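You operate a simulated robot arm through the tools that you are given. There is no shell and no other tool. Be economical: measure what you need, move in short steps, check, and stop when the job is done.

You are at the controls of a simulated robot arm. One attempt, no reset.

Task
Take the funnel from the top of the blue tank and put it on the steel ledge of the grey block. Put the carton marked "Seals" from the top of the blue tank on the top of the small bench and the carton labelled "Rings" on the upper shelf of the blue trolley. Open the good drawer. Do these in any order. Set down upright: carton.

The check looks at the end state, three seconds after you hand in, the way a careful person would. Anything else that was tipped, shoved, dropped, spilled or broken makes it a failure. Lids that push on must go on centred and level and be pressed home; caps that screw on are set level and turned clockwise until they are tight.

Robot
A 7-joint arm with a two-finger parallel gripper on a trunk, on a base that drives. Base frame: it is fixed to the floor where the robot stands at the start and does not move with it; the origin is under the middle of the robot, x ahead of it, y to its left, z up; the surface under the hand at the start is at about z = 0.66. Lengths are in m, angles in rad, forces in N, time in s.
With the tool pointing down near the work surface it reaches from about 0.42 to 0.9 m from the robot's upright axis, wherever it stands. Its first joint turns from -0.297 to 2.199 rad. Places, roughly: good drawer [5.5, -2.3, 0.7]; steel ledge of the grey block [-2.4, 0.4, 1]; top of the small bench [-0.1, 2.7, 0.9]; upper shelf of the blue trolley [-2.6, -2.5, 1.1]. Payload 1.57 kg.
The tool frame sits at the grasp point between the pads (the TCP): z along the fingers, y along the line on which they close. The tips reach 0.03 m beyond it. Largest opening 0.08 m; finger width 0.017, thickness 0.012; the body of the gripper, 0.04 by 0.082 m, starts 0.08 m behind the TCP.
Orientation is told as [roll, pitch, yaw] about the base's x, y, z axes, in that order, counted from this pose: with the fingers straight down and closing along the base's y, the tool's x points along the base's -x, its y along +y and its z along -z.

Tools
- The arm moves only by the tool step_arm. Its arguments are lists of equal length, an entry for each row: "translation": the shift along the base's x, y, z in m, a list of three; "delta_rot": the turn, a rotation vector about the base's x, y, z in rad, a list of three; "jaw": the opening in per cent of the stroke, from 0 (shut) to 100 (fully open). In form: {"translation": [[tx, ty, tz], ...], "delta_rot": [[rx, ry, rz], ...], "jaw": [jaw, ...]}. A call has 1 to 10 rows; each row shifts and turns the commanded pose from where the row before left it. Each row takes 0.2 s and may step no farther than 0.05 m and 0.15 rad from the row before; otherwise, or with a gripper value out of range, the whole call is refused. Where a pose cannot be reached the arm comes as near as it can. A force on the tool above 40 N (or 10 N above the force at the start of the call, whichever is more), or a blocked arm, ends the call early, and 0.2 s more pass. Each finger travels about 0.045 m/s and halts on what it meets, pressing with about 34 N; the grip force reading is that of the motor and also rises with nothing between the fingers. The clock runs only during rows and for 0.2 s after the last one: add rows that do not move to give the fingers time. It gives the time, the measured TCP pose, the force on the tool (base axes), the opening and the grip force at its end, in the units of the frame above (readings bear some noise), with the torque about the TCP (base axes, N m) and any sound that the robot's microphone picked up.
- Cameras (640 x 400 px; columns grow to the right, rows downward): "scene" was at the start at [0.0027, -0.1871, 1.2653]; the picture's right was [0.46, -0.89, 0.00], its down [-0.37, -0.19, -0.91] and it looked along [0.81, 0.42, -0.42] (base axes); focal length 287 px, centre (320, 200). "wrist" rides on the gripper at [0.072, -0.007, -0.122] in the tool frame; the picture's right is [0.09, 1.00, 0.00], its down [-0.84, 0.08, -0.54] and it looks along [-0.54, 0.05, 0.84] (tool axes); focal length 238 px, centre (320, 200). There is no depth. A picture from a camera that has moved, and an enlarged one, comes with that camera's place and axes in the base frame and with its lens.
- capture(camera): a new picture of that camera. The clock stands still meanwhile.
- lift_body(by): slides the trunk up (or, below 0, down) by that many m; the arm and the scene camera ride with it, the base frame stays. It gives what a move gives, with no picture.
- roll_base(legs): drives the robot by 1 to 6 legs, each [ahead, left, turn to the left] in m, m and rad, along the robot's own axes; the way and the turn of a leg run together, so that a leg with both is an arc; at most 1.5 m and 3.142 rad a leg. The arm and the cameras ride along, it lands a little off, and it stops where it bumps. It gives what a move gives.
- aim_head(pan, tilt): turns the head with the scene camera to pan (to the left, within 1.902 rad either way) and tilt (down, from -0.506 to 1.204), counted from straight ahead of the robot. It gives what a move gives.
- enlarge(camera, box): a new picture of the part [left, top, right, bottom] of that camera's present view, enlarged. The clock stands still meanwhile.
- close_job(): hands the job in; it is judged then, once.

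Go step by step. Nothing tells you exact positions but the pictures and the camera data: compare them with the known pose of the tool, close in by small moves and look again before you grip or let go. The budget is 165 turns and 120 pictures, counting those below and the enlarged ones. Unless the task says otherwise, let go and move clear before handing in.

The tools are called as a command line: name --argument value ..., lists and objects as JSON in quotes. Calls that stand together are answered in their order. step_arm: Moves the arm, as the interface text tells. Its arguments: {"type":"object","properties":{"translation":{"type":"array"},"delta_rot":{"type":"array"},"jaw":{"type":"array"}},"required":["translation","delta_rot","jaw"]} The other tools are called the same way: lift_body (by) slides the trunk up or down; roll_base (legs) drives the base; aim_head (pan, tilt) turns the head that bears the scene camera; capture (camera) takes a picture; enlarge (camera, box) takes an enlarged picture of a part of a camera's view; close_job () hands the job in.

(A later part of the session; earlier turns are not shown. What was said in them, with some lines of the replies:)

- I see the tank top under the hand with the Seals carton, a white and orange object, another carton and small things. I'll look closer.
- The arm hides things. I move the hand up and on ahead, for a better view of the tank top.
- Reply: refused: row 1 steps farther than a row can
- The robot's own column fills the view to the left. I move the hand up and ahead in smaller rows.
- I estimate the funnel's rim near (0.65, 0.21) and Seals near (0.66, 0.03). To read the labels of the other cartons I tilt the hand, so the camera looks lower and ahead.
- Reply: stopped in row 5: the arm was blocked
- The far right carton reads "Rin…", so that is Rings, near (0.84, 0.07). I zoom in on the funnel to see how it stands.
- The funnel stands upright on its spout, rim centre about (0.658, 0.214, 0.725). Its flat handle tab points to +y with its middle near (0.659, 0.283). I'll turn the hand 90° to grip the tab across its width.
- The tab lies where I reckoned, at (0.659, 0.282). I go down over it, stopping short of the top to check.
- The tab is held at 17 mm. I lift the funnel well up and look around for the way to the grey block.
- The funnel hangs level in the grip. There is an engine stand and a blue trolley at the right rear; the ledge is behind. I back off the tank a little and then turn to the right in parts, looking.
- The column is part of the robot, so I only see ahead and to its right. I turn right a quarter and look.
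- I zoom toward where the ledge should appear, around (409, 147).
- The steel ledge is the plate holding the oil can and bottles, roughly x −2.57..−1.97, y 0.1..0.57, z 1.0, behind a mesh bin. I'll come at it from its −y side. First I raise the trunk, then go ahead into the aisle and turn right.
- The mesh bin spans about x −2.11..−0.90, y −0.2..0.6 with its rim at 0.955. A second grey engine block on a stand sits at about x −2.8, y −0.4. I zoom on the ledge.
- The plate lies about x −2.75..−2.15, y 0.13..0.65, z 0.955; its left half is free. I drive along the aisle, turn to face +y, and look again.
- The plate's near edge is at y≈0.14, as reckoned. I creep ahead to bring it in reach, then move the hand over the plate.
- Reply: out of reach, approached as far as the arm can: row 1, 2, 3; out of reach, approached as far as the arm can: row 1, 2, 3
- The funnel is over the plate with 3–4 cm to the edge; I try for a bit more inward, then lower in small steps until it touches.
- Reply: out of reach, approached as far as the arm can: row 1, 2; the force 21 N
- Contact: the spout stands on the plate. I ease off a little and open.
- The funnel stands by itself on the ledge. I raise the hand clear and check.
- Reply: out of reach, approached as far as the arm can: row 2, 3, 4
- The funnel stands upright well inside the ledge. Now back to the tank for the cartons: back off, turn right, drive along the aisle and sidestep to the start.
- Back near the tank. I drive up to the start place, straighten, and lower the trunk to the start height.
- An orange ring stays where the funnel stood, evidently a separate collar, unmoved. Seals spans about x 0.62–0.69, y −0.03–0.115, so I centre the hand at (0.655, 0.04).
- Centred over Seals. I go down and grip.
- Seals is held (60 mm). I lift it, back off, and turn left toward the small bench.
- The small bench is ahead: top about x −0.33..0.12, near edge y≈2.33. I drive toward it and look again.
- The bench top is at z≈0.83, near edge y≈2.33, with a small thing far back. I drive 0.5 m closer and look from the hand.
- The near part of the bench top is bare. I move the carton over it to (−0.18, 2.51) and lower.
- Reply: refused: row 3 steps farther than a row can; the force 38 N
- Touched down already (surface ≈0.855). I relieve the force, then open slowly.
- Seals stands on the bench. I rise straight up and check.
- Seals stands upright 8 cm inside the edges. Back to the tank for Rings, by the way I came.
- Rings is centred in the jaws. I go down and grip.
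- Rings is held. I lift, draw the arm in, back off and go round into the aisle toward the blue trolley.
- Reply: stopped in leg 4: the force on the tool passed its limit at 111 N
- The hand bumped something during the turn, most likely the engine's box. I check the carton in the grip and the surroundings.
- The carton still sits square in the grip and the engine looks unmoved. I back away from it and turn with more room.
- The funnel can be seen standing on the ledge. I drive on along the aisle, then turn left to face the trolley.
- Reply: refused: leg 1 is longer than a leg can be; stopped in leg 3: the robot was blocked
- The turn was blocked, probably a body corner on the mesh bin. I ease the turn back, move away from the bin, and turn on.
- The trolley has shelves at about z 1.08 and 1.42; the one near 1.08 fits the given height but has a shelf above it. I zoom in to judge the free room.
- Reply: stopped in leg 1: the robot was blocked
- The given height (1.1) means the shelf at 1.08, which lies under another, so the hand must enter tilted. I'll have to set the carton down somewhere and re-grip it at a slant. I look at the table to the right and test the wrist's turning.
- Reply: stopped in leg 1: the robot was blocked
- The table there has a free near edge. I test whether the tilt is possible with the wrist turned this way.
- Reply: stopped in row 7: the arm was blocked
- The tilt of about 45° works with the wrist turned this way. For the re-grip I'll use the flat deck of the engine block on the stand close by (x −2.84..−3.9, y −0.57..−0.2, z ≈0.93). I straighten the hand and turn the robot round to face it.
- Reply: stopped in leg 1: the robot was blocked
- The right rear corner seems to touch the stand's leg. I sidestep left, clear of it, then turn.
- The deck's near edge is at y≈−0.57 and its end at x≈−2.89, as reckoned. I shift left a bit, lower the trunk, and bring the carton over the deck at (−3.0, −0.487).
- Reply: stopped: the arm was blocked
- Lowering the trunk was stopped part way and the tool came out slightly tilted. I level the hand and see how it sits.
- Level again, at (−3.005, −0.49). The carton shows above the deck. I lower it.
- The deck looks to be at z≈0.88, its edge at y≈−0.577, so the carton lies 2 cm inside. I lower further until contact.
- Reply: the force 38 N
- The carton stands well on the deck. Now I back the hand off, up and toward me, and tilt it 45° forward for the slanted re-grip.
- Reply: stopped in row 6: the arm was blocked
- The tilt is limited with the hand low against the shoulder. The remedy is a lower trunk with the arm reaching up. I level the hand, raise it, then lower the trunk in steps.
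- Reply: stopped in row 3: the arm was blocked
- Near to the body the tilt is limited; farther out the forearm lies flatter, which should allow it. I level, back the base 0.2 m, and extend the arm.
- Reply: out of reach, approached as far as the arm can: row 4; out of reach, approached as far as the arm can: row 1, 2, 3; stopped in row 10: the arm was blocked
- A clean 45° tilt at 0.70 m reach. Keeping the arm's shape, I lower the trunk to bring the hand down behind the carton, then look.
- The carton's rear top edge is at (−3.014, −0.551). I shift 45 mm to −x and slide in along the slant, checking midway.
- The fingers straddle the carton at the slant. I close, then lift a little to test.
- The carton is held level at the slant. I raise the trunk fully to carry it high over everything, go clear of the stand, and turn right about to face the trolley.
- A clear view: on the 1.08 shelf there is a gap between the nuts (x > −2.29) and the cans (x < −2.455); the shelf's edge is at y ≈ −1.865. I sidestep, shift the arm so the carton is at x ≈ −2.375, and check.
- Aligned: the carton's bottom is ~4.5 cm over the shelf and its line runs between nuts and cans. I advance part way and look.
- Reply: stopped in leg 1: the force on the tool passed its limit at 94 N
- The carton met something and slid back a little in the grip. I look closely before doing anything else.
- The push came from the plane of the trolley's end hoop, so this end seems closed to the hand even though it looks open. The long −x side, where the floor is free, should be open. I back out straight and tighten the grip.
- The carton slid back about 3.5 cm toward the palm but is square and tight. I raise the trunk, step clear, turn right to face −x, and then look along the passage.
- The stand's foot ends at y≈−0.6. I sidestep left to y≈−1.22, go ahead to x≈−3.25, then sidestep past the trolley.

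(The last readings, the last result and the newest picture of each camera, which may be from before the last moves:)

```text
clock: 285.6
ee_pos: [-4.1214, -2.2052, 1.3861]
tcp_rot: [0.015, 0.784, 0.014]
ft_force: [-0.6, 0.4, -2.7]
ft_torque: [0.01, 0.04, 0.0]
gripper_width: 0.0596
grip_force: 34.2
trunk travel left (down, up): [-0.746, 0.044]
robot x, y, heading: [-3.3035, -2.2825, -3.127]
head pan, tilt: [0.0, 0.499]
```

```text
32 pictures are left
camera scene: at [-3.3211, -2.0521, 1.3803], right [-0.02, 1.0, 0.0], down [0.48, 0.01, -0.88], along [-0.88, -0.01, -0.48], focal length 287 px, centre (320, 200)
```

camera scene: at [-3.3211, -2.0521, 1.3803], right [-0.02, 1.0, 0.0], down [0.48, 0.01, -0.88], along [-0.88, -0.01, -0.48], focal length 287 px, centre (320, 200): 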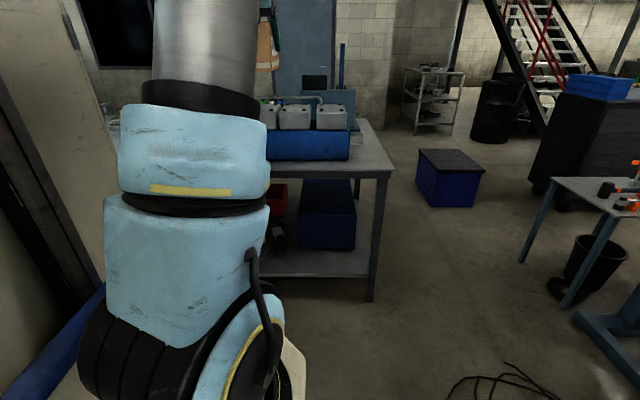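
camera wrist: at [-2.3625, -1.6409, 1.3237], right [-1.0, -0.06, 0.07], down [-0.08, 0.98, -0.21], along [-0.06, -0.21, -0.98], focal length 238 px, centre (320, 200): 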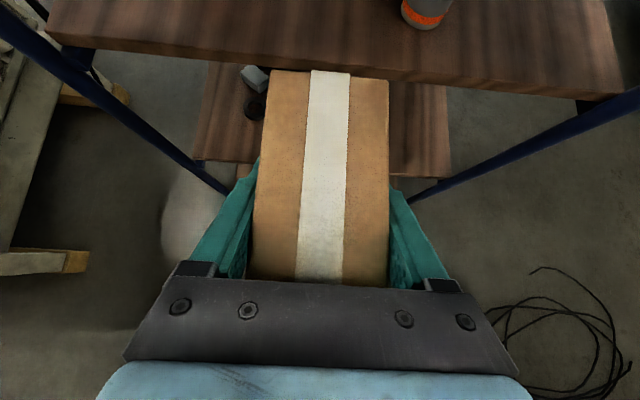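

I go ahead to x≈−3.8 with the carton high above the table, then turn right about to face the trolley's long side.

roll_base --legs '[[0.45, 0, 0], [0, 0, -1.56], [0, 0, -1.56]]'

capture --camera "wrist"

capture --camera "scene"

```text
clock: 295.9
ee_pos: [-2.951, -2.3328, 1.3857]
tcp_rot: [0.014, 0.784, -3.089]
ft_force: [0.0, 0.0, -2.5]
ft_torque: [0.02, 0.0, 0.02]
gripper_width: 0.0597
grip_force: 33.9
trunk travel left (down, up): [-0.746, 0.044]
robot x, y, heading: [-3.7685, -2.2932, 0.051]
head pan, tilt: [0.0, 0.499]
```

```text
31 pictures are left
camera wrist: at [-2.987, -2.3279, 1.5237], right [0.11, -0.99, 0.07], down [-0.97, -0.12, -0.21], along [0.21, -0.05, -0.98], focal length 238 px, centre (320, 200)
```

wrist: 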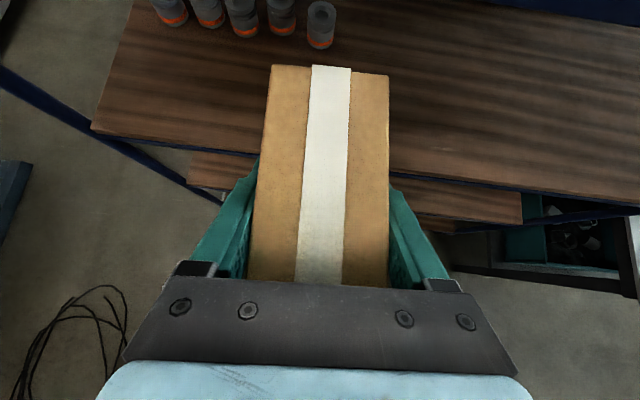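

```text
30 pictures are left
camera scene: at [-3.7438, -2.5201, 1.3803], right [0.06, -1.0, 0.0], down [-0.48, -0.03, -0.88], along [0.88, 0.05, -0.48], focal length 287 px, centre (320, 200)
```

scene: 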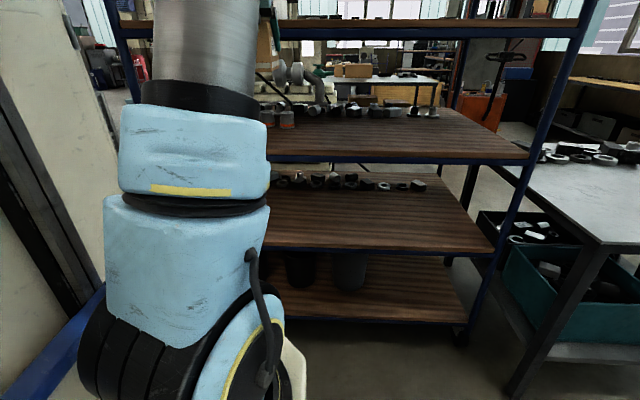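

From this side the shelf is wide open and free near its edge (x ≈ −2.805); the cans end at y ≈ −2.31. I straighten, lower the trunk to entry height, and check.

roll_base --legs '[[0, -0.03, -0.05]]'

lift_body --by -0.215

aim_head --pan 0.0 --tilt 0.15

capture --camera "scene"

capture --camera "wrist"

```text
clock: 296.8
ee_pos: [-2.9552, -2.4054, 1.3857]
tcp_rot: [0.014, 0.783, -3.136]
ft_force: [0.5, 0.5, -2.3]
ft_torque: [0.03, -0.05, -0.03]
gripper_width: 0.0594
grip_force: 33.9
trunk travel left (down, up): [-0.746, 0.044]
robot x, y, heading: [-3.7673, -2.3196, 0.001]
head pan, tilt: [0.0, 0.499]
```

```text
clock: 299.0
ee_pos: [-2.9529, -2.405, 1.1708]
tcp_rot: [0.013, 0.784, -3.138]
ft_force: [-0.4, -0.1, -1.7]
ft_torque: [-0.03, -0.03, 0.01]
gripper_width: 0.0599
grip_force: 33.6
trunk travel left (down, up): [-0.531, 0.259]
robot x, y, heading: [-3.7666, -2.3218, 0.005]
head pan, tilt: [0.0, 0.499]
```

```text
clock: 299.9
ee_pos: [-2.9548, -2.4044, 1.1715]
tcp_rot: [0.014, 0.785, -3.139]
ft_force: [-0.3, 0.2, -2.7]
ft_torque: [0.01, -0.03, 0.0]
gripper_width: 0.0594
grip_force: 33.7
trunk travel left (down, up): [-0.531, 0.259]
robot x, y, heading: [-3.7695, -2.3152, 0.011]
head pan, tilt: [0.0, 0.15]
```

```text
29 pictures are left
camera scene: at [-3.7527, -2.5507, 1.1977], right [0.01, -1.0, 0.0], down [-0.15, 0.0, -0.99], along [0.99, 0.01, -0.15], focal length 287 px, centre (320, 200)
```

scene: 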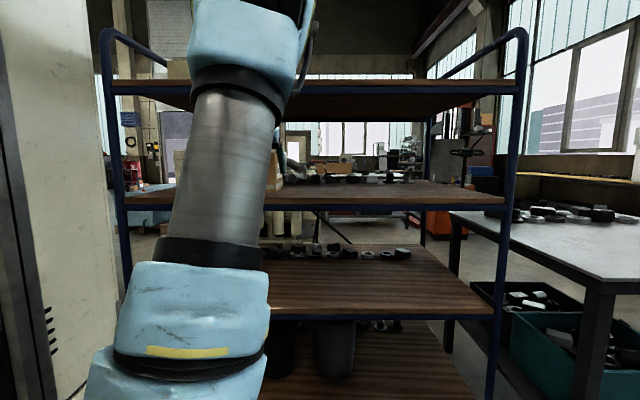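

```text
28 pictures are left
camera wrist: at [-2.989, -2.397, 1.3087], right [0.06, -1.0, 0.07], down [-0.98, -0.07, -0.21], along [0.21, -0.06, -0.98], focal length 238 px, centre (320, 200)
```

wrist: 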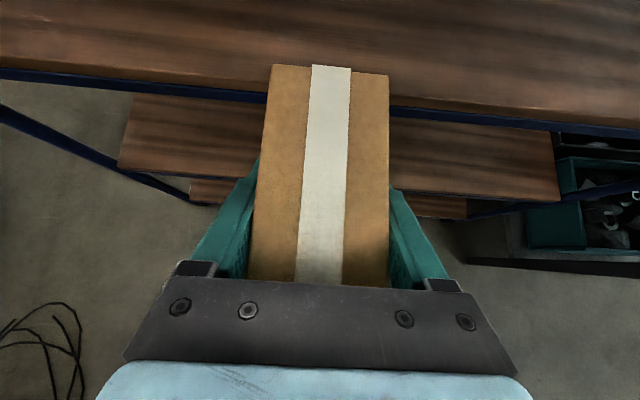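

The shelf is at z≈1.068, the beam above at ≈1.40; the carton is at the right height in between. I drive in gently in two legs.

roll_base --legs '[[0.14, 0, 0]]'

roll_base --legs '[[0.12, 0, 0]]'

capture --camera "wrist"

```text
clock: 301.2
ee_pos: [-2.8152, -2.4069, 1.1715]
tcp_rot: [0.014, 0.783, -3.143]
ft_force: [-0.1, -0.2, -2.9]
ft_torque: [-0.01, -0.06, -0.03]
gripper_width: 0.0599
grip_force: 33.6
trunk travel left (down, up): [-0.531, 0.259]
robot x, y, heading: [-3.6291, -2.3187, 0.001]
head pan, tilt: [0.0, 0.15]
```

```text
clock: 302.4
ee_pos: [-2.6949, -2.4081, 1.1714]
tcp_rot: [0.015, 0.784, 3.14]
ft_force: [-0.5, -0.1, -3.4]
ft_torque: [0.02, -0.03, -0.01]
gripper_width: 0.0596
grip_force: 34.2
trunk travel left (down, up): [-0.531, 0.259]
robot x, y, heading: [-3.5102, -2.3169, -0.003]
head pan, tilt: [0.0, 0.15]
```

```text
27 pictures are left
camera wrist: at [-2.7307, -2.4003, 1.3086], right [0.05, -1.0, 0.07], down [-0.98, -0.07, -0.21], along [0.21, -0.06, -0.98], focal length 238 px, centre (320, 200)
```

wrist: 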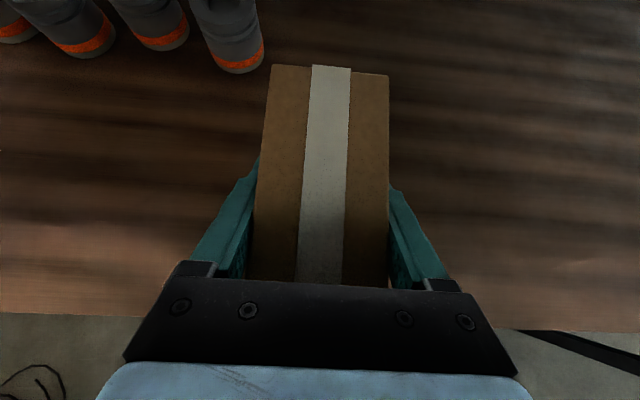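

It is inside. I go 3.5 cm further for margin at the rear, then lower in small steps until contact.

roll_base --legs '[[0.035, 0, 0]]'

step_arm --translation '[[0, 0, -0.01], [0, 0, -0.008], [0, 0, -0.006], [0, 0, -0.005], [0, 0, 0]]' --delta_rot '[[0, 0, 0], [0, 0, 0], [0, 0, 0], [0, 0, 0], [0, 0, 0]]' --jaw '[35, 35, 35, 35, 35]'

```text
clock: 303.3
ee_pos: [-2.6605, -2.4083, 1.1711]
tcp_rot: [0.015, 0.784, 3.139]
ft_force: [-0.1, 1.1, -2.5]
ft_torque: [0.01, 0.02, -0.01]
gripper_width: 0.0597
grip_force: 33.9
trunk travel left (down, up): [-0.531, 0.259]
robot x, y, heading: [-3.4735, -2.3204, 0.002]
head pan, tilt: [0.0, 0.15]
```

```text
clock: 304.5
ee_pos: [-2.6592, -2.4091, 1.1429]
tcp_rot: [0.013, 0.784, 3.139]
ft_force: [-0.9, 0.1, -2.3]
ft_torque: [0.01, -0.01, 0.01]
gripper_width: 0.0597
grip_force: 33.7
trunk travel left (down, up): [-0.531, 0.259]
robot x, y, heading: [-3.4755, -2.32, -0.001]
head pan, tilt: [0.0, 0.15]
```

step_arm --translation '[[0, 0, -0.004], [0, 0, -0.004], [0, 0, -0.003], [0, 0, 0]]' --delta_rot '[[0, 0, 0], [0, 0, 0], [0, 0, 0], [0, 0, 0]]' --jaw '[35, 35, 35, 35]'

```text
clock: 305.5
ee_pos: [-2.6599, -2.4106, 1.1308]
tcp_rot: [0.015, 0.782, 3.139]
ft_force: [0.7, 0.5, -2.5]
ft_torque: [-0.01, -0.06, 0.01]
gripper_width: 0.06
grip_force: 33.9
trunk travel left (down, up): [-0.531, 0.259]
robot x, y, heading: [-3.473, -2.3207, 0.003]
head pan, tilt: [0.0, 0.15]
```

step_arm --translation '[[0, 0, -0.004], [0, 0, -0.003], [0, 0, 0]]' --delta_rot '[[0, 0, 0], [0, 0, 0], [0, 0, 0]]' --jaw '[35, 35, 35]'

enlarge --camera "scene" --box '[255, 120, 335, 210]'

```text
clock: 306.3
ee_pos: [-2.6597, -2.4093, 1.124]
tcp_rot: [0.015, 0.784, 3.14]
ft_force: [-0.7, 0.4, -1.5]
ft_torque: [0.02, 0.12, 0.0]
gripper_width: 0.0601
grip_force: 33.5
trunk travel left (down, up): [-0.531, 0.259]
robot x, y, heading: [-3.473, -2.323, 0.002]
head pan, tilt: [0.0, 0.15]
```

```text
4.44 times, centred on (295, 165) of scene
camera zoom: at [-3.4596, -2.55, 1.1978], right [0.0, -1.0, 0.0], down [-0.15, 0.0, -0.99], along [0.99, 0.0, -0.15], focal length 1275 px, centre (431, 356)
```

zoom: 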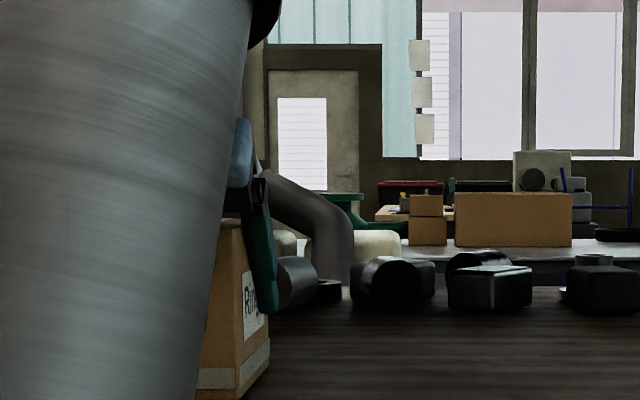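

step_arm --translation '[[0, 0, -0.003], [0, 0, -0.003], [0, 0, 0]]' --delta_rot '[[0, 0, 0], [0, 0, 0], [0, 0, 0]]' --jaw '[35, 35, 35]'

```text
clock: 307.1
ee_pos: [-2.66, -2.4094, 1.1236]
tcp_rot: [0.013, 0.794, 3.141]
ft_force: [4.5, -3.4, 35.2]
ft_torque: [0.86, 0.52, 0.36]
gripper_width: 0.0597
grip_force: 33.7
trunk travel left (down, up): [-0.531, 0.259]
robot x, y, heading: [-3.4725, -2.3196, -0.003]
head pan, tilt: [0.0, 0.15]
```

On the shelf. I ease off and open.

step_arm --translation '[[0, 0, 0.005], [0, 0, 0], [0, 0, 0], [0, 0, 0], [0, 0, 0], [0, 0, 0]]' --delta_rot '[[0, 0, 0], [0, 0, 0], [0, 0, 0], [0, 0, 0], [0, 0, 0], [0, 0, 0]]' --jaw '[35, 75, 82, 90, 98, 98]'

capture --camera "wrist"

```text
clock: 308.5
ee_pos: [-2.6588, -2.4086, 1.1239]
tcp_rot: [0.015, 0.784, 3.141]
ft_force: [0.0, 0.1, -0.4]
ft_torque: [0.01, 0.0, -0.05]
gripper_width: 0.0784
grip_force: 0.1
trunk travel left (down, up): [-0.531, 0.259]
robot x, y, heading: [-3.4766, -2.3202, -0.005]
head pan, tilt: [0.0, 0.15]
```

```text
25 pictures are left
camera wrist: at [-2.6946, -2.401, 1.2622], right [0.05, -1.0, 0.07], down [-0.98, -0.07, -0.21], along [0.21, -0.06, -0.98], focal length 238 px, centre (320, 200)
```

wrist: 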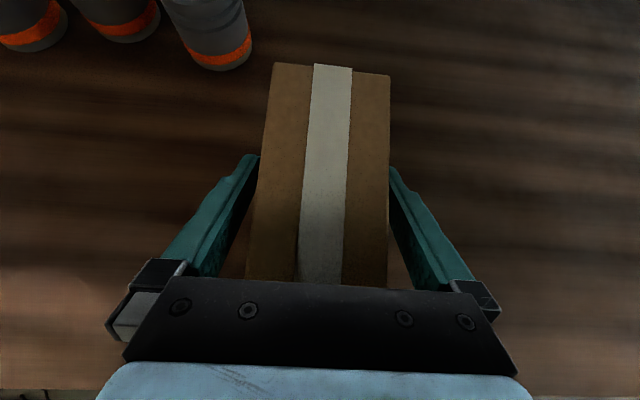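

roll_base --legs '[[-0.3, 0, 0]]'

capture --camera "wrist"

capture --camera "scene"

```text
clock: 310.5
ee_pos: [-2.9512, -2.4147, 1.1256]
tcp_rot: [0.015, 0.783, 3.133]
ft_force: [-0.7, -0.3, 0.0]
ft_torque: [0.02, 0.01, 0.01]
gripper_width: 0.0784
grip_force: 0.0
trunk travel left (down, up): [-0.531, 0.259]
robot x, y, heading: [-3.7656, -2.3158, -0.005]
head pan, tilt: [0.0, 0.15]
```

```text
24 pictures are left
camera wrist: at [-2.9873, -2.4057, 1.2623], right [0.05, -1.0, 0.07], down [-0.98, -0.06, -0.21], along [0.21, -0.06, -0.98], focal length 238 px, centre (320, 200)
```

wrist: 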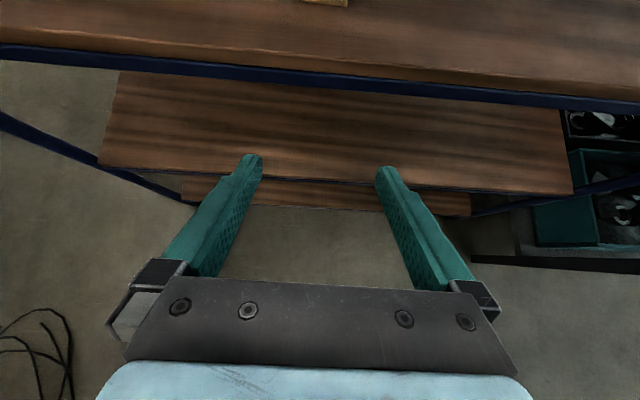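

```text
23 pictures are left
camera scene: at [-3.7534, -2.549, 1.1977], right [-0.01, -1.0, 0.0], down [-0.15, 0.0, -0.99], along [0.99, -0.01, -0.15], focal length 287 px, centre (320, 200)
```

scene: 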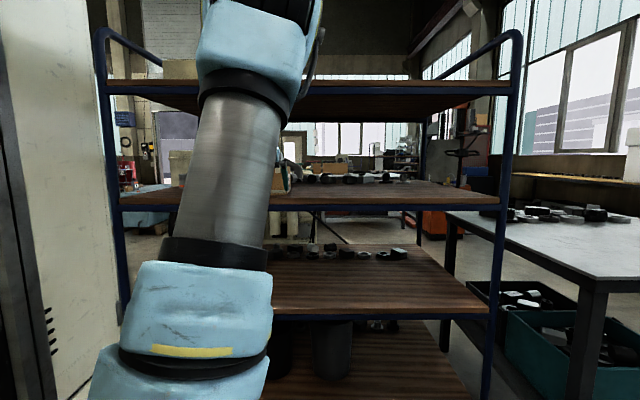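

Rings stays on the shelf. I bring the hand back to vertical, draw it in, and look at the carton once more from a clear angle before leaving.

step_arm --translation '[[-0.02, 0, 0.02], [-0.02, 0, 0.02], [-0.03, 0, 0.02], [-0.03, 0, 0.02], [-0.03, 0, 0.02], [-0.04, 0, 0], [-0.04, 0.01, 0], [-0.04, 0.02, 0], [-0.04, 0.02, 0], [0, 0, 0]]' --delta_rot '[[0, 0.13, 0], [0, 0.13, 0], [0, 0.13, 0], [0, 0.13, 0], [0, 0.13, 0], [0, 0.13, 0], [0, 0, 0], [0, 0, 0], [0, 0, 0], [0, 0, 0]]' --jaw '[98, 98, 98, 98, 98, 98, 98, 98, 98, 98]'

aim_head --pan 0.15 --tilt 0.2

roll_base --legs '[[0, 0.5, 0]]'

enlarge --camera "scene" --box '[200, 80, 520, 280]'

```text
clock: 312.7
ee_pos: [-3.2444, -2.3616, 1.225]
tcp_rot: [0.019, 0.003, 3.132]
ft_force: [0.1, 0.5, 0.2]
ft_torque: [-0.01, 0.01, 0.04]
gripper_width: 0.0785
grip_force: 0.1
trunk travel left (down, up): [-0.531, 0.259]
robot x, y, heading: [-3.7633, -2.3179, -0.01]
head pan, tilt: [0.0, 0.15]
```

```text
clock: 313.4
ee_pos: [-3.2436, -2.3628, 1.2263]
tcp_rot: [0.021, 0.005, 3.134]
ft_force: [-0.2, 0.5, -0.3]
ft_torque: [-0.01, -0.04, 0.02]
gripper_width: 0.0783
grip_force: 0.0
trunk travel left (down, up): [-0.531, 0.259]
robot x, y, heading: [-3.7688, -2.3176, -0.004]
head pan, tilt: [0.15, 0.201]
```

```text
clock: 316.4
ee_pos: [-3.2365, -1.8643, 1.2271]
tcp_rot: [0.02, 0.003, 3.124]
ft_force: [0.9, 0.7, 0.1]
ft_torque: [0.0, 0.03, 0.0]
gripper_width: 0.0783
grip_force: 0.0
trunk travel left (down, up): [-0.531, 0.259]
robot x, y, heading: [-3.7567, -1.8169, -0.017]
head pan, tilt: [0.15, 0.201]
```

```text
2.00 times, centred on (360, 180) of scene
camera zoom: at [-3.7497, -2.0319, 1.193], right [0.13, -0.99, 0.0], down [-0.2, -0.03, -0.98], along [0.97, 0.13, -0.2], focal length 574 px, centre (240, 240)
```

zoom: 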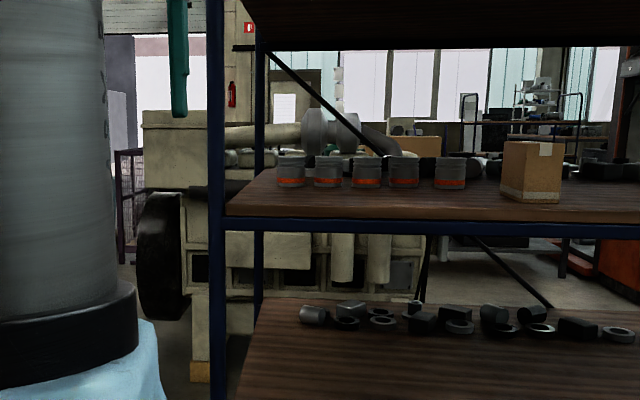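

Rings stands upright on the shelf. Now to the drawer: through the passage, the aisle, and up to the open floor at y≈1.3, then look east.

roll_base --legs '[[0, 0.6, 0.017], [1.4, 0, 0], [0.5, 0.36, 0], [1.4, 0, 0]]'

```text
clock: 335.8
ee_pos: [0.0483, -0.9976, 1.2266]
tcp_rot: [0.019, 0.003, 3.062]
ft_force: [0.4, 1.9, 0.2]
ft_torque: [-0.19, 0.02, 0.01]
gripper_width: 0.0782
grip_force: 0.0
trunk travel left (down, up): [-0.531, 0.259]
robot x, y, heading: [-0.47, -0.9186, -0.08]
head pan, tilt: [0.15, 0.201]
```

roll_base --legs '[[0.1, 0, 0.08], [0, 1.1, 0], [0, 1.1, 0]]'

aim_head --pan -0.2 --tilt 0.3

capture --camera "scene"

```text
clock: 347.6
ee_pos: [0.14, 1.2969, 1.2263]
tcp_rot: [0.019, 0.004, -3.106]
ft_force: [0.5, 0.5, -0.2]
ft_torque: [-0.01, -0.02, 0.0]
gripper_width: 0.0784
grip_force: 0.0
trunk travel left (down, up): [-0.531, 0.259]
robot x, y, heading: [-0.3829, 1.3178, 0.039]
head pan, tilt: [0.15, 0.201]
```

```text
clock: 348.4
ee_pos: [0.1404, 1.2951, 1.2258]
tcp_rot: [0.019, 0.003, -3.104]
ft_force: [0.7, 0.2, -0.8]
ft_torque: [-0.03, 0.02, 0.02]
gripper_width: 0.0785
grip_force: 0.0
trunk travel left (down, up): [-0.531, 0.259]
robot x, y, heading: [-0.3878, 1.3142, 0.035]
head pan, tilt: [-0.201, 0.3]
```

```text
21 pictures are left
camera scene: at [-0.3624, 1.0686, 1.1838], right [-0.16, -0.99, 0.0], down [-0.29, 0.05, -0.96], along [0.94, -0.16, -0.3], focal length 287 px, centre (320, 200)
```

scene: 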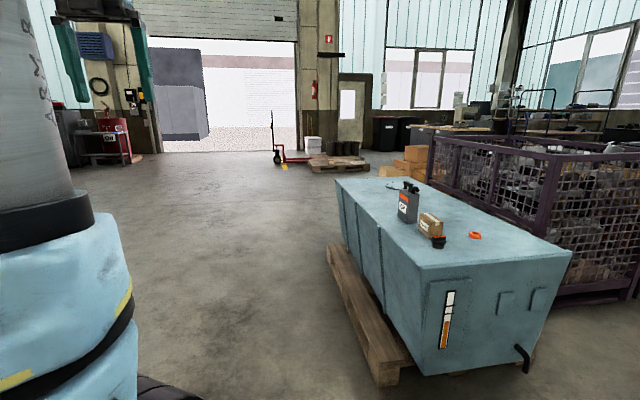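

The floor to the east is open. I drive about 3.9 m on and look toward the drawer.

roll_base --legs '[[0, 0, -0.04], [1.4, 0, 0], [1.4, 0, 0], [1.1, 0, 0]]'

aim_head --pan -0.9 --tilt 0.3

capture --camera "scene"

```text
clock: 367.6
ee_pos: [4.0272, 1.4453, 1.2269]
tcp_rot: [0.019, 0.003, -3.047]
ft_force: [-0.2, 0.4, 0.0]
ft_torque: [0.02, -0.01, 0.0]
gripper_width: 0.0785
grip_force: 0.0
trunk travel left (down, up): [-0.531, 0.259]
robot x, y, heading: [3.5022, 1.4349, 0.096]
head pan, tilt: [-0.201, 0.3]
```

```text
clock: 368.7
ee_pos: [4.0275, 1.4455, 1.2256]
tcp_rot: [0.02, 0.004, -3.047]
ft_force: [0.8, 0.5, -0.1]
ft_torque: [0.03, 0.0, -0.02]
gripper_width: 0.0785
grip_force: 0.1
trunk travel left (down, up): [-0.531, 0.259]
robot x, y, heading: [3.5015, 1.4325, 0.095]
head pan, tilt: [-0.901, 0.3]
```

```text
20 pictures are left
camera scene: at [3.511, 1.1302, 1.1838], right [-0.72, -0.69, 0.0], down [-0.21, 0.21, -0.96], along [0.66, -0.69, -0.3], focal length 287 px, centre (320, 200)
```

scene: 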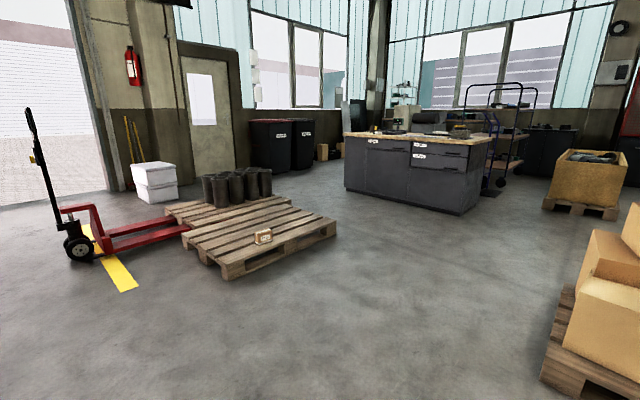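

The drawer cabinet is ahead, its front facing +y at y≈−2.3, x 4.5..6.2. I zoom in to read its labels.

enlarge --camera "scene" --box '[335, 115, 505, 221]'

```text
3.76 times, centred on (420, 168) of scene
camera zoom: at [3.511, 1.1302, 1.1838], right [-0.72, -0.69, 0.0], down [-0.21, 0.21, -0.96], along [0.66, -0.69, -0.3], focal length 1080 px, centre (-56, 320)
```

zoom: 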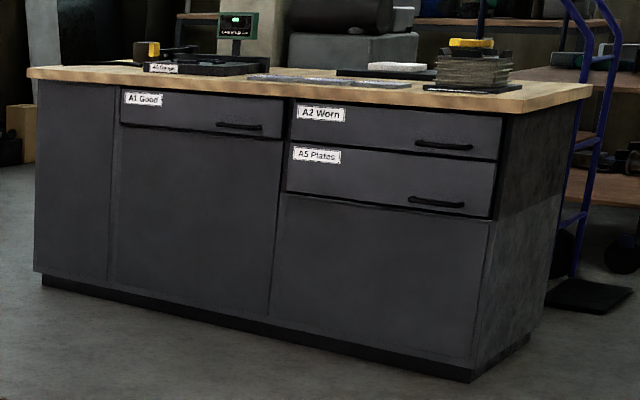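

The left drawer "A1 Good" is the one; its bar handle is near (5.37, −2.28, 0.71). A pallet limits the room at x > 5.2, y > −0.9. I drive down the gap at x ≈ 4.4, facing −y, and look closer.

roll_base --legs '[[0.85, -0.1, -0.1], [0, 0, -1.57], [1.3, 0, 0], [0.95, 0, 0]]'

aim_head --pan 0.5 --tilt 0.4

capture --camera "scene"

```text
clock: 387.7
ee_pos: [4.2819, -1.3796, 1.2259]
tcp_rot: [0.018, 0.005, 1.553]
ft_force: [-0.1, 0.5, -0.4]
ft_torque: [0.02, 0.03, 0.0]
gripper_width: 0.0785
grip_force: 0.1
trunk travel left (down, up): [-0.531, 0.259]
robot x, y, heading: [4.3296, -0.8584, -1.59]
head pan, tilt: [-0.901, 0.3]
```

```text
clock: 389.2
ee_pos: [4.2816, -1.3809, 1.2267]
tcp_rot: [0.019, 0.004, 1.55]
ft_force: [-0.4, -0.1, -0.3]
ft_torque: [-0.03, 0.01, 0.01]
gripper_width: 0.0784
grip_force: 0.0
trunk travel left (down, up): [-0.531, 0.259]
robot x, y, heading: [4.3283, -0.857, -1.592]
head pan, tilt: [0.499, 0.4]
```

```text
18 pictures are left
camera scene: at [4.1452, -0.8556, 1.1745], right [-0.89, -0.46, 0.0], down [-0.18, 0.35, -0.92], along [0.42, -0.82, -0.39], focal length 287 px, centre (320, 200)
```

scene: 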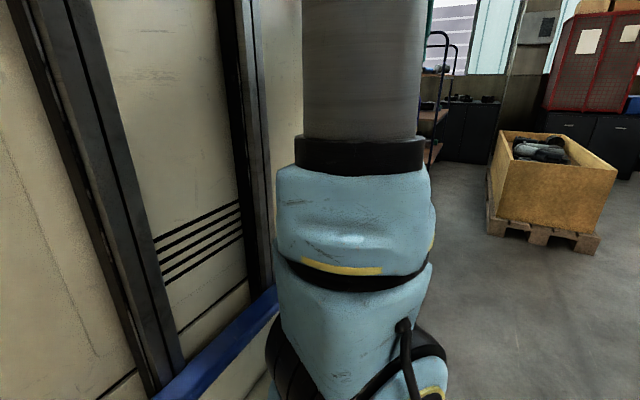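

The column hides the left. I move closer and turn a bit left, so I can see the cabinet, and meanwhile turn the hand's jaw to close in the vertical plane.

roll_base --legs '[[0.3, 0.3, 0], [0, 0, 0.59]]'

step_arm --translation '[[0, 0, 0], [0, 0, 0], [0, 0, 0], [0, 0, 0], [0, 0, 0], [0, 0, 0], [0, 0, 0], [0, 0, 0], [0, 0, 0], [0, 0, 0]]' --delta_rot '[[0, 0, -0.149], [0, 0, -0.149], [0, 0, -0.149], [0, 0, -0.149], [0, 0, -0.149], [0, 0, -0.149], [0, 0, -0.149], [0, 0, -0.149], [0, 0, -0.149], [0, 0, -0.149]]' --jaw '[80, 80, 80, 80, 80, 80, 80, 80, 80, 80]'

aim_head --pan 0.1 --tilt 0.4

capture --camera "scene"

```text
clock: 393.4
ee_pos: [4.8636, -1.6216, 1.227]
tcp_rot: [0.02, 0.003, 2.139]
ft_force: [-0.4, 0.0, 0.4]
ft_torque: [0.05, 0.02, -0.04]
gripper_width: 0.0784
grip_force: 0.0
trunk travel left (down, up): [-0.531, 0.259]
robot x, y, heading: [4.6161, -1.1588, -1.006]
head pan, tilt: [0.499, 0.4]
```

```text
clock: 395.6
ee_pos: [4.8641, -1.6206, 1.2248]
tcp_rot: [0.019, 0.002, 0.646]
ft_force: [-0.3, 0.1, 0.0]
ft_torque: [-0.04, 0.0, -0.01]
gripper_width: 0.0638
grip_force: 0.0
trunk travel left (down, up): [-0.531, 0.259]
robot x, y, heading: [4.618, -1.1586, -1.004]
head pan, tilt: [0.499, 0.4]
```

```text
clock: 396.4
ee_pos: [4.8635, -1.6196, 1.225]
tcp_rot: [0.017, 0.002, 0.648]
ft_force: [0.7, 0.2, 0.0]
ft_torque: [-0.02, -0.02, 0.0]
gripper_width: 0.0643
grip_force: 0.0
trunk travel left (down, up): [-0.531, 0.259]
robot x, y, heading: [4.6129, -1.1618, -1.005]
head pan, tilt: [0.099, 0.4]
```

```text
17 pictures are left
camera scene: at [4.4369, -1.2876, 1.1745], right [-0.79, -0.62, 0.0], down [-0.24, 0.31, -0.92], along [0.57, -0.72, -0.39], focal length 287 px, centre (320, 200)
```

scene: 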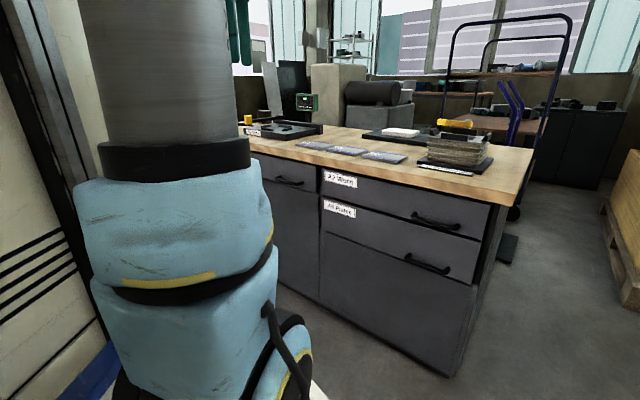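

The "A1 Good" handle is seen at about (5.345, −2.215, 0.72), the bar running x 5.27..5.42. I zoom to see its stand-off.

enlarge --camera "scene" --box '[250, 150, 330, 210]'

```text
6.67 times, centred on (290, 180) of scene
camera zoom: at [4.4369, -1.2876, 1.1745], right [-0.79, -0.62, 0.0], down [-0.24, 0.31, -0.92], along [0.57, -0.72, -0.39], focal length 1913 px, centre (520, 333)
```

zoom: 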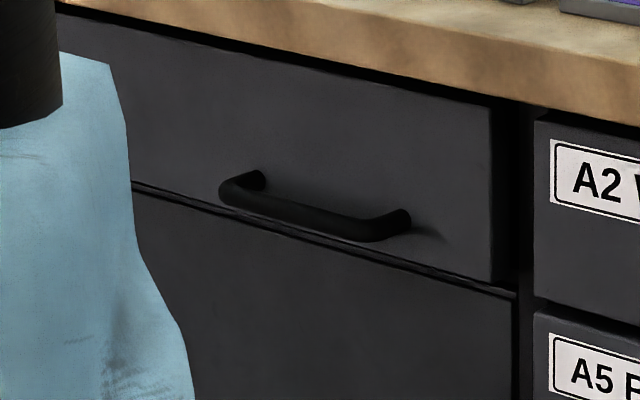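

The bow handle stands off about 5 cm, so a 45° grip fits. I turn to heading ≈ −0.9, extend the arm and tilt the hand forward, away from the cabinet still.

roll_base --legs '[[0, 0, 0.105]]'

step_arm --translation '[[0.024, -0.03, -0.02], [0.024, -0.03, 0], [0.024, -0.03, 0], [0.024, -0.03, 0], [0.024, -0.03, 0], [0.024, -0.03, 0], [0, 0, 0], [0, 0, 0], [0, 0, 0], [0, 0, 0]]' --delta_rot '[[0, 0, -0.08], [0, 0, 0], [0, 0, 0], [-0.1026, -0.0815, 0], [-0.1026, -0.0815, 0], [-0.1026, -0.0815, 0], [-0.1026, -0.0815, 0], [-0.1026, -0.0815, 0], [-0.1026, -0.0815, 0], [0, 0, 0]]' --jaw '[60, 60, 60, 60, 60, 60, 60, 60, 60, 60]'

```text
clock: 397.4
ee_pos: [4.9107, -1.5939, 1.2248]
tcp_rot: [0.019, 0.004, 0.751]
ft_force: [0.7, 0.3, -0.1]
ft_torque: [0.0, -0.01, 0.02]
gripper_width: 0.0639
grip_force: 0.1
trunk travel left (down, up): [-0.531, 0.259]
robot x, y, heading: [4.6165, -1.1595, -0.9]
head pan, tilt: [0.099, 0.4]
```

```text
clock: 399.6
ee_pos: [5.0535, -1.7722, 1.2051]
tcp_rot: [-0.768, 0.004, 0.667]
ft_force: [0.6, 0.1, -0.1]
ft_torque: [0.02, -0.03, 0.02]
gripper_width: 0.048
grip_force: 0.0
trunk travel left (down, up): [-0.531, 0.259]
robot x, y, heading: [4.6175, -1.161, -0.902]
head pan, tilt: [0.099, 0.4]
```

Tilted. Now I lower the trunk so the hand comes to z≈0.80, then drive up to the handle, stopping short, and look.

lift_body --by -0.4

roll_base --legs '[[0.4, -0.02, 0]]'

capture --camera "wrist"

```text
clock: 403.4
ee_pos: [5.0539, -1.7725, 0.8051]
tcp_rot: [-0.765, 0.004, 0.67]
ft_force: [-0.5, -0.5, 0.3]
ft_torque: [-0.02, -0.01, 0.01]
gripper_width: 0.0481
grip_force: 0.1
trunk travel left (down, up): [-0.131, 0.659]
robot x, y, heading: [4.6142, -1.1582, -0.901]
head pan, tilt: [0.099, 0.4]
```

```text
clock: 406.0
ee_pos: [5.3002, -2.1094, 0.8053]
tcp_rot: [-0.766, 0.004, 0.675]
ft_force: [-0.9, 0.1, -0.3]
ft_torque: [0.0, 0.01, 0.04]
gripper_width: 0.048
grip_force: 0.1
trunk travel left (down, up): [-0.131, 0.659]
robot x, y, heading: [4.8622, -1.4964, -0.891]
head pan, tilt: [0.099, 0.4]
```

```text
15 pictures are left
camera wrist: at [5.1954, -2.0911, 0.898], right [-0.52, 0.5, -0.69], down [0.39, 0.86, 0.33], along [0.76, -0.09, -0.64], focal length 238 px, centre (320, 200)
```

wrist: 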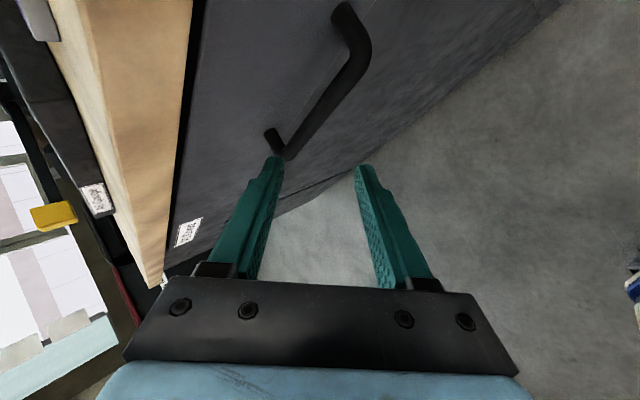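

The bar lies at y≈−2.186, z≈0.72, x 5.27..5.41, its stand-off about 4.5 cm. I slide the open jaw over its middle along the slant and look again.

step_arm --translation '[[-0.004, -0.016, -0.001], [0.012, -0.017, -0.022], [0.012, -0.017, -0.022], [0, 0, 0]]' --delta_rot '[[0, 0, 0], [0, 0, 0], [0, 0, 0], [0, 0, 0]]' --jaw '[60, 60, 60, 60]'

capture --camera "wrist"

```text
clock: 407.0
ee_pos: [5.3218, -2.1587, 0.7603]
tcp_rot: [-0.766, 0.003, 0.675]
ft_force: [-0.5, 0.4, -0.3]
ft_torque: [-0.01, -0.04, 0.0]
gripper_width: 0.0481
grip_force: 0.0
trunk travel left (down, up): [-0.131, 0.659]
robot x, y, heading: [4.8613, -1.4983, -0.896]
head pan, tilt: [0.099, 0.4]
```

```text
14 pictures are left
camera wrist: at [5.2159, -2.141, 0.8534], right [-0.52, 0.5, -0.69], down [0.39, 0.86, 0.33], along [0.76, -0.09, -0.64], focal length 238 px, centre (320, 200)
```

wrist: 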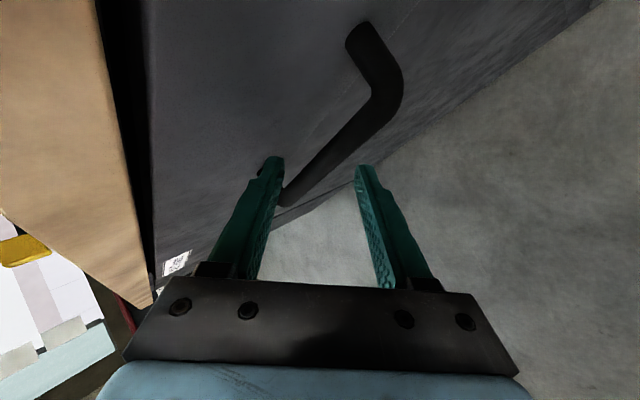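

The bar sits right on the jaw's centre line, 3 cm ahead of the grasp point. I advance 22 mm and close.

step_arm --translation '[[0.0095, -0.012, -0.016], [0, 0, 0], [0, 0, 0], [0, 0, 0], [0, 0, 0], [0, 0, 0]]' --delta_rot '[[0, 0, 0], [0, 0, 0], [0, 0, 0], [0, 0, 0], [0, 0, 0], [0, 0, 0]]' --jaw '[60, 60, 40, 20, 0, 0]'

capture --camera "wrist"

```text
clock: 408.4
ee_pos: [5.3303, -2.169, 0.744]
tcp_rot: [-0.766, 0.0, 0.675]
ft_force: [2.2, -2.1, 0.0]
ft_torque: [-0.16, -0.76, -0.43]
gripper_width: 0.0278
grip_force: 37.9
trunk travel left (down, up): [-0.131, 0.659]
robot x, y, heading: [4.8594, -1.4952, -0.897]
head pan, tilt: [0.099, 0.4]
```

```text
13 pictures are left
camera wrist: at [5.2251, -2.1522, 0.837], right [-0.52, 0.5, -0.69], down [0.39, 0.86, 0.33], along [0.76, -0.09, -0.64], focal length 238 px, centre (320, 200)
```

wrist: 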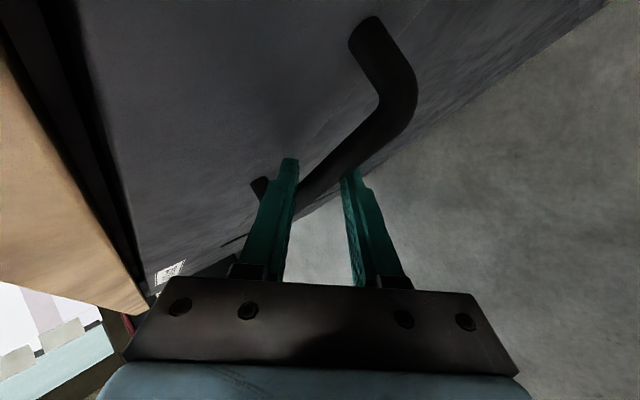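

The bar is gripped. I pull straight out (+y) with the base, first 6 cm.

roll_base --legs '[[-0.047, 0.037, 0]]'

capture --camera "wrist"

```text
clock: 409.4
ee_pos: [5.3311, -2.1069, 0.7445]
tcp_rot: [-0.767, 0.002, 0.672]
ft_force: [10.9, -1.5, 0.8]
ft_torque: [-0.06, -1.09, -0.92]
gripper_width: 0.0273
grip_force: 38.4
trunk travel left (down, up): [-0.131, 0.659]
robot x, y, heading: [4.8568, -1.4344, -0.896]
head pan, tilt: [0.099, 0.4]
```

```text
12 pictures are left
camera wrist: at [5.2248, -2.09, 0.837], right [-0.52, 0.5, -0.69], down [0.38, 0.86, 0.33], along [0.76, -0.09, -0.64], focal length 238 px, centre (320, 200)
```

wrist: 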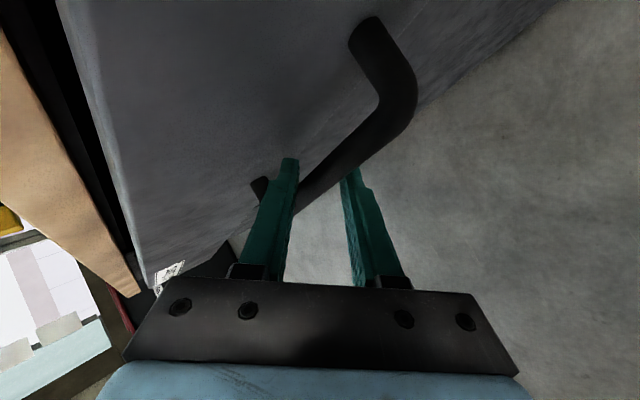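

The drawer is coming out. I keep pulling in short legs.

roll_base --legs '[[-0.06, 0.054, 0]]'

roll_base --legs '[[-0.062, 0.051, 0]]'

```text
clock: 410.8
ee_pos: [5.3303, -2.0314, 0.7449]
tcp_rot: [-0.764, 0.005, 0.665]
ft_force: [-0.6, 1.8, -0.2]
ft_torque: [0.0, -0.69, -1.0]
gripper_width: 0.0272
grip_force: 37.8
trunk travel left (down, up): [-0.131, 0.659]
robot x, y, heading: [4.8667, -1.3568, -0.891]
head pan, tilt: [0.099, 0.4]
stopped in leg 1: the force on the tool passed its limit at 42 N (the readings are from after the stop); the commanded pose is now the measured one
```

```text
clock: 411.9
ee_pos: [5.3311, -1.9525, 0.7441]
tcp_rot: [-0.765, 0.006, 0.663]
ft_force: [3.0, -1.2, 1.2]
ft_torque: [-0.05, -0.98, -0.97]
gripper_width: 0.0272
grip_force: 37.7
trunk travel left (down, up): [-0.131, 0.659]
robot x, y, heading: [4.8671, -1.2779, -0.899]
head pan, tilt: [0.099, 0.4]
```

roll_base --legs '[[-0.047, 0.037, 0]]'

roll_base --legs '[[-0.047, 0.037, 0]]'

capture --camera "wrist"

```text
clock: 412.9
ee_pos: [5.33, -1.8919, 0.7445]
tcp_rot: [-0.768, 0.004, 0.665]
ft_force: [4.8, -0.6, -0.1]
ft_torque: [0.04, -1.07, -1.19]
gripper_width: 0.0271
grip_force: 37.8
trunk travel left (down, up): [-0.131, 0.659]
robot x, y, heading: [4.8664, -1.2147, -0.897]
head pan, tilt: [0.099, 0.4]
```

```text
clock: 413.9
ee_pos: [5.3295, -1.8393, 0.7444]
tcp_rot: [-0.773, 0.007, 0.656]
ft_force: [3.4, -2.2, -2.9]
ft_torque: [-0.11, -0.78, -0.76]
gripper_width: 0.0273
grip_force: 37.5
trunk travel left (down, up): [-0.131, 0.659]
robot x, y, heading: [4.8617, -1.1568, -0.894]
head pan, tilt: [0.099, 0.4]
stopped in leg 1: the force on the tool passed its limit at 55 N (the readings are from after the stop); the commanded pose is now the measured one
```

```text
11 pictures are left
camera wrist: at [5.2243, -1.82, 0.8369], right [-0.51, 0.51, -0.69], down [0.4, 0.86, 0.33], along [0.76, -0.11, -0.64], focal length 238 px, centre (320, 200)
```

wrist: 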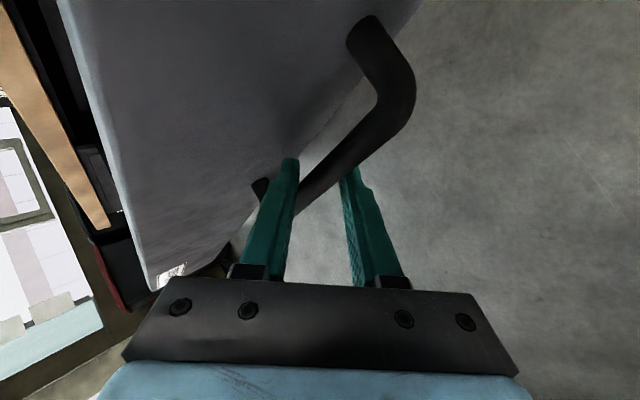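

The drawer is out about 33 cm and has met its stop. I open the jaw and slide back off the bar along the slant.

step_arm --translation '[[0, 0, 0], [0, 0, 0], [0, 0, 0], [0, 0, 0], [-0.0095, 0.012, 0.016], [-0.012, 0.016, 0.02], [-0.016, 0.02, 0.026], [-0.016, 0.02, 0.026], [-0.016, 0.02, 0.026], [0, 0, 0]]' --delta_rot '[[0, 0, 0], [0, 0, 0], [0, 0, 0], [0, 0, 0], [0, 0, 0], [0, 0, 0], [0, 0, 0], [0, 0, 0], [0, 0, 0], [0, 0, 0]]' --jaw '[45, 60, 60, 60, 60, 60, 60, 60, 60, 60]'

capture --camera "wrist"

```text
clock: 416.1
ee_pos: [5.2591, -1.7512, 0.8648]
tcp_rot: [-0.773, 0.006, 0.658]
ft_force: [0.3, -0.1, 0.2]
ft_torque: [0.01, 0.0, 0.04]
gripper_width: 0.0479
grip_force: 0.1
trunk travel left (down, up): [-0.131, 0.659]
robot x, y, heading: [4.8641, -1.1602, -0.899]
head pan, tilt: [0.099, 0.4]
```

```text
10 pictures are left
camera wrist: at [5.1539, -1.7318, 0.9571], right [-0.51, 0.5, -0.69], down [0.4, 0.86, 0.33], along [0.76, -0.11, -0.64], focal length 238 px, centre (320, 200)
```

wrist: 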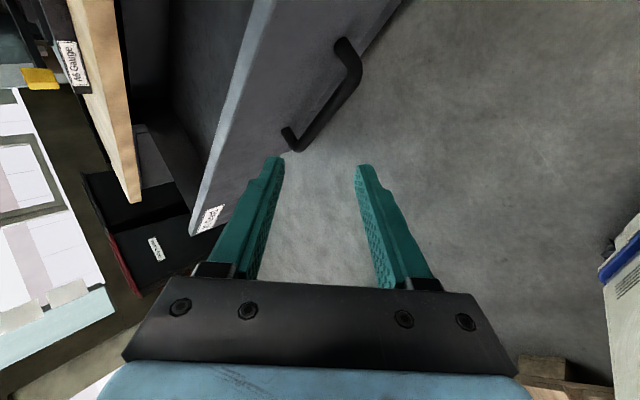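

Free of the handle and the drawer stays out. I back away and take a last look.

roll_base --legs '[[-0.3, -0.1, 0]]'

lift_body --by 0.4

capture --camera "scene"

```text
clock: 418.3
ee_pos: [4.9939, -1.574, 0.8643]
tcp_rot: [-0.772, 0.007, 0.66]
ft_force: [0.9, 0.0, 0.2]
ft_torque: [0.0, 0.01, -0.01]
gripper_width: 0.0478
grip_force: 0.0
trunk travel left (down, up): [-0.131, 0.659]
robot x, y, heading: [4.5959, -0.9814, -0.889]
head pan, tilt: [0.099, 0.4]
```

```text
clock: 422.1
ee_pos: [4.9926, -1.5739, 1.2643]
tcp_rot: [-0.772, 0.007, 0.66]
ft_force: [0.7, -0.2, 0.2]
ft_torque: [-0.01, -0.01, 0.03]
gripper_width: 0.048
grip_force: 0.1
trunk travel left (down, up): [-0.531, 0.259]
robot x, y, heading: [4.5934, -0.9784, -0.893]
head pan, tilt: [0.099, 0.4]
```

```text
9 pictures are left
camera scene: at [4.4336, -1.1292, 1.1745], right [-0.71, -0.7, 0.0], down [-0.27, 0.28, -0.92], along [0.65, -0.66, -0.39], focal length 287 px, centre (320, 200)
```

scene: 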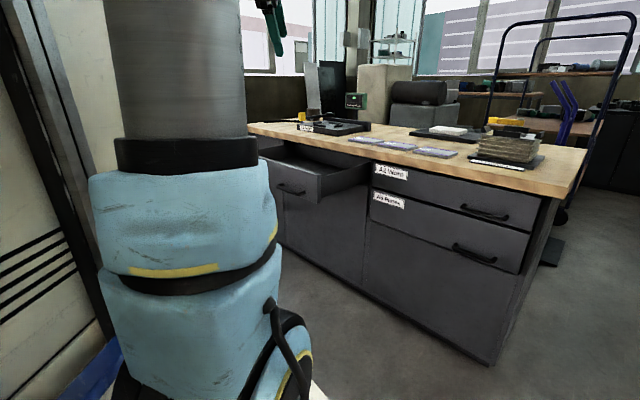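

The A1 Good drawer is wide open, the funnel is on the ledge, and both cartons are upright where they belong. I hand in.

close_job

```text
The job is handed in.
```

I did all four parts of the job and handed it in, but on the way I made some contacts I could not fully check.

- **Funnel:** it stands on the steel ledge of the grey block. The orange ring it had rested on stayed behind on the blue tank; I took that to be a separate piece.
- **Seals carton:** it is upright on the top of the small bench.
- **Rings carton:** it is upright on the blue trolley's shelf at about z = 1.07, the one that best matched the height you gave. There is another shelf above it.
- **Good drawer:** the one labelled "A1 Good" is pulled out about 0.33 m, to its stop.

Contacts on the way:
- **Engine:** while I carried Rings, the hand or carton hit what was probably the engine's box at 111 N. The engine looked unmoved in the next picture.
- **Trolley:** Rings was pushed against the end of the trolley at 94 N. The carton slid about 3.5 cm in the grip, and I did not see the trolley or anything on it move.
- **Base:** it was blocked a few times, probably by the mesh bin and the engine stand.
- **Engine block on the stand:** I set Rings down on it for a moment to change my grip.
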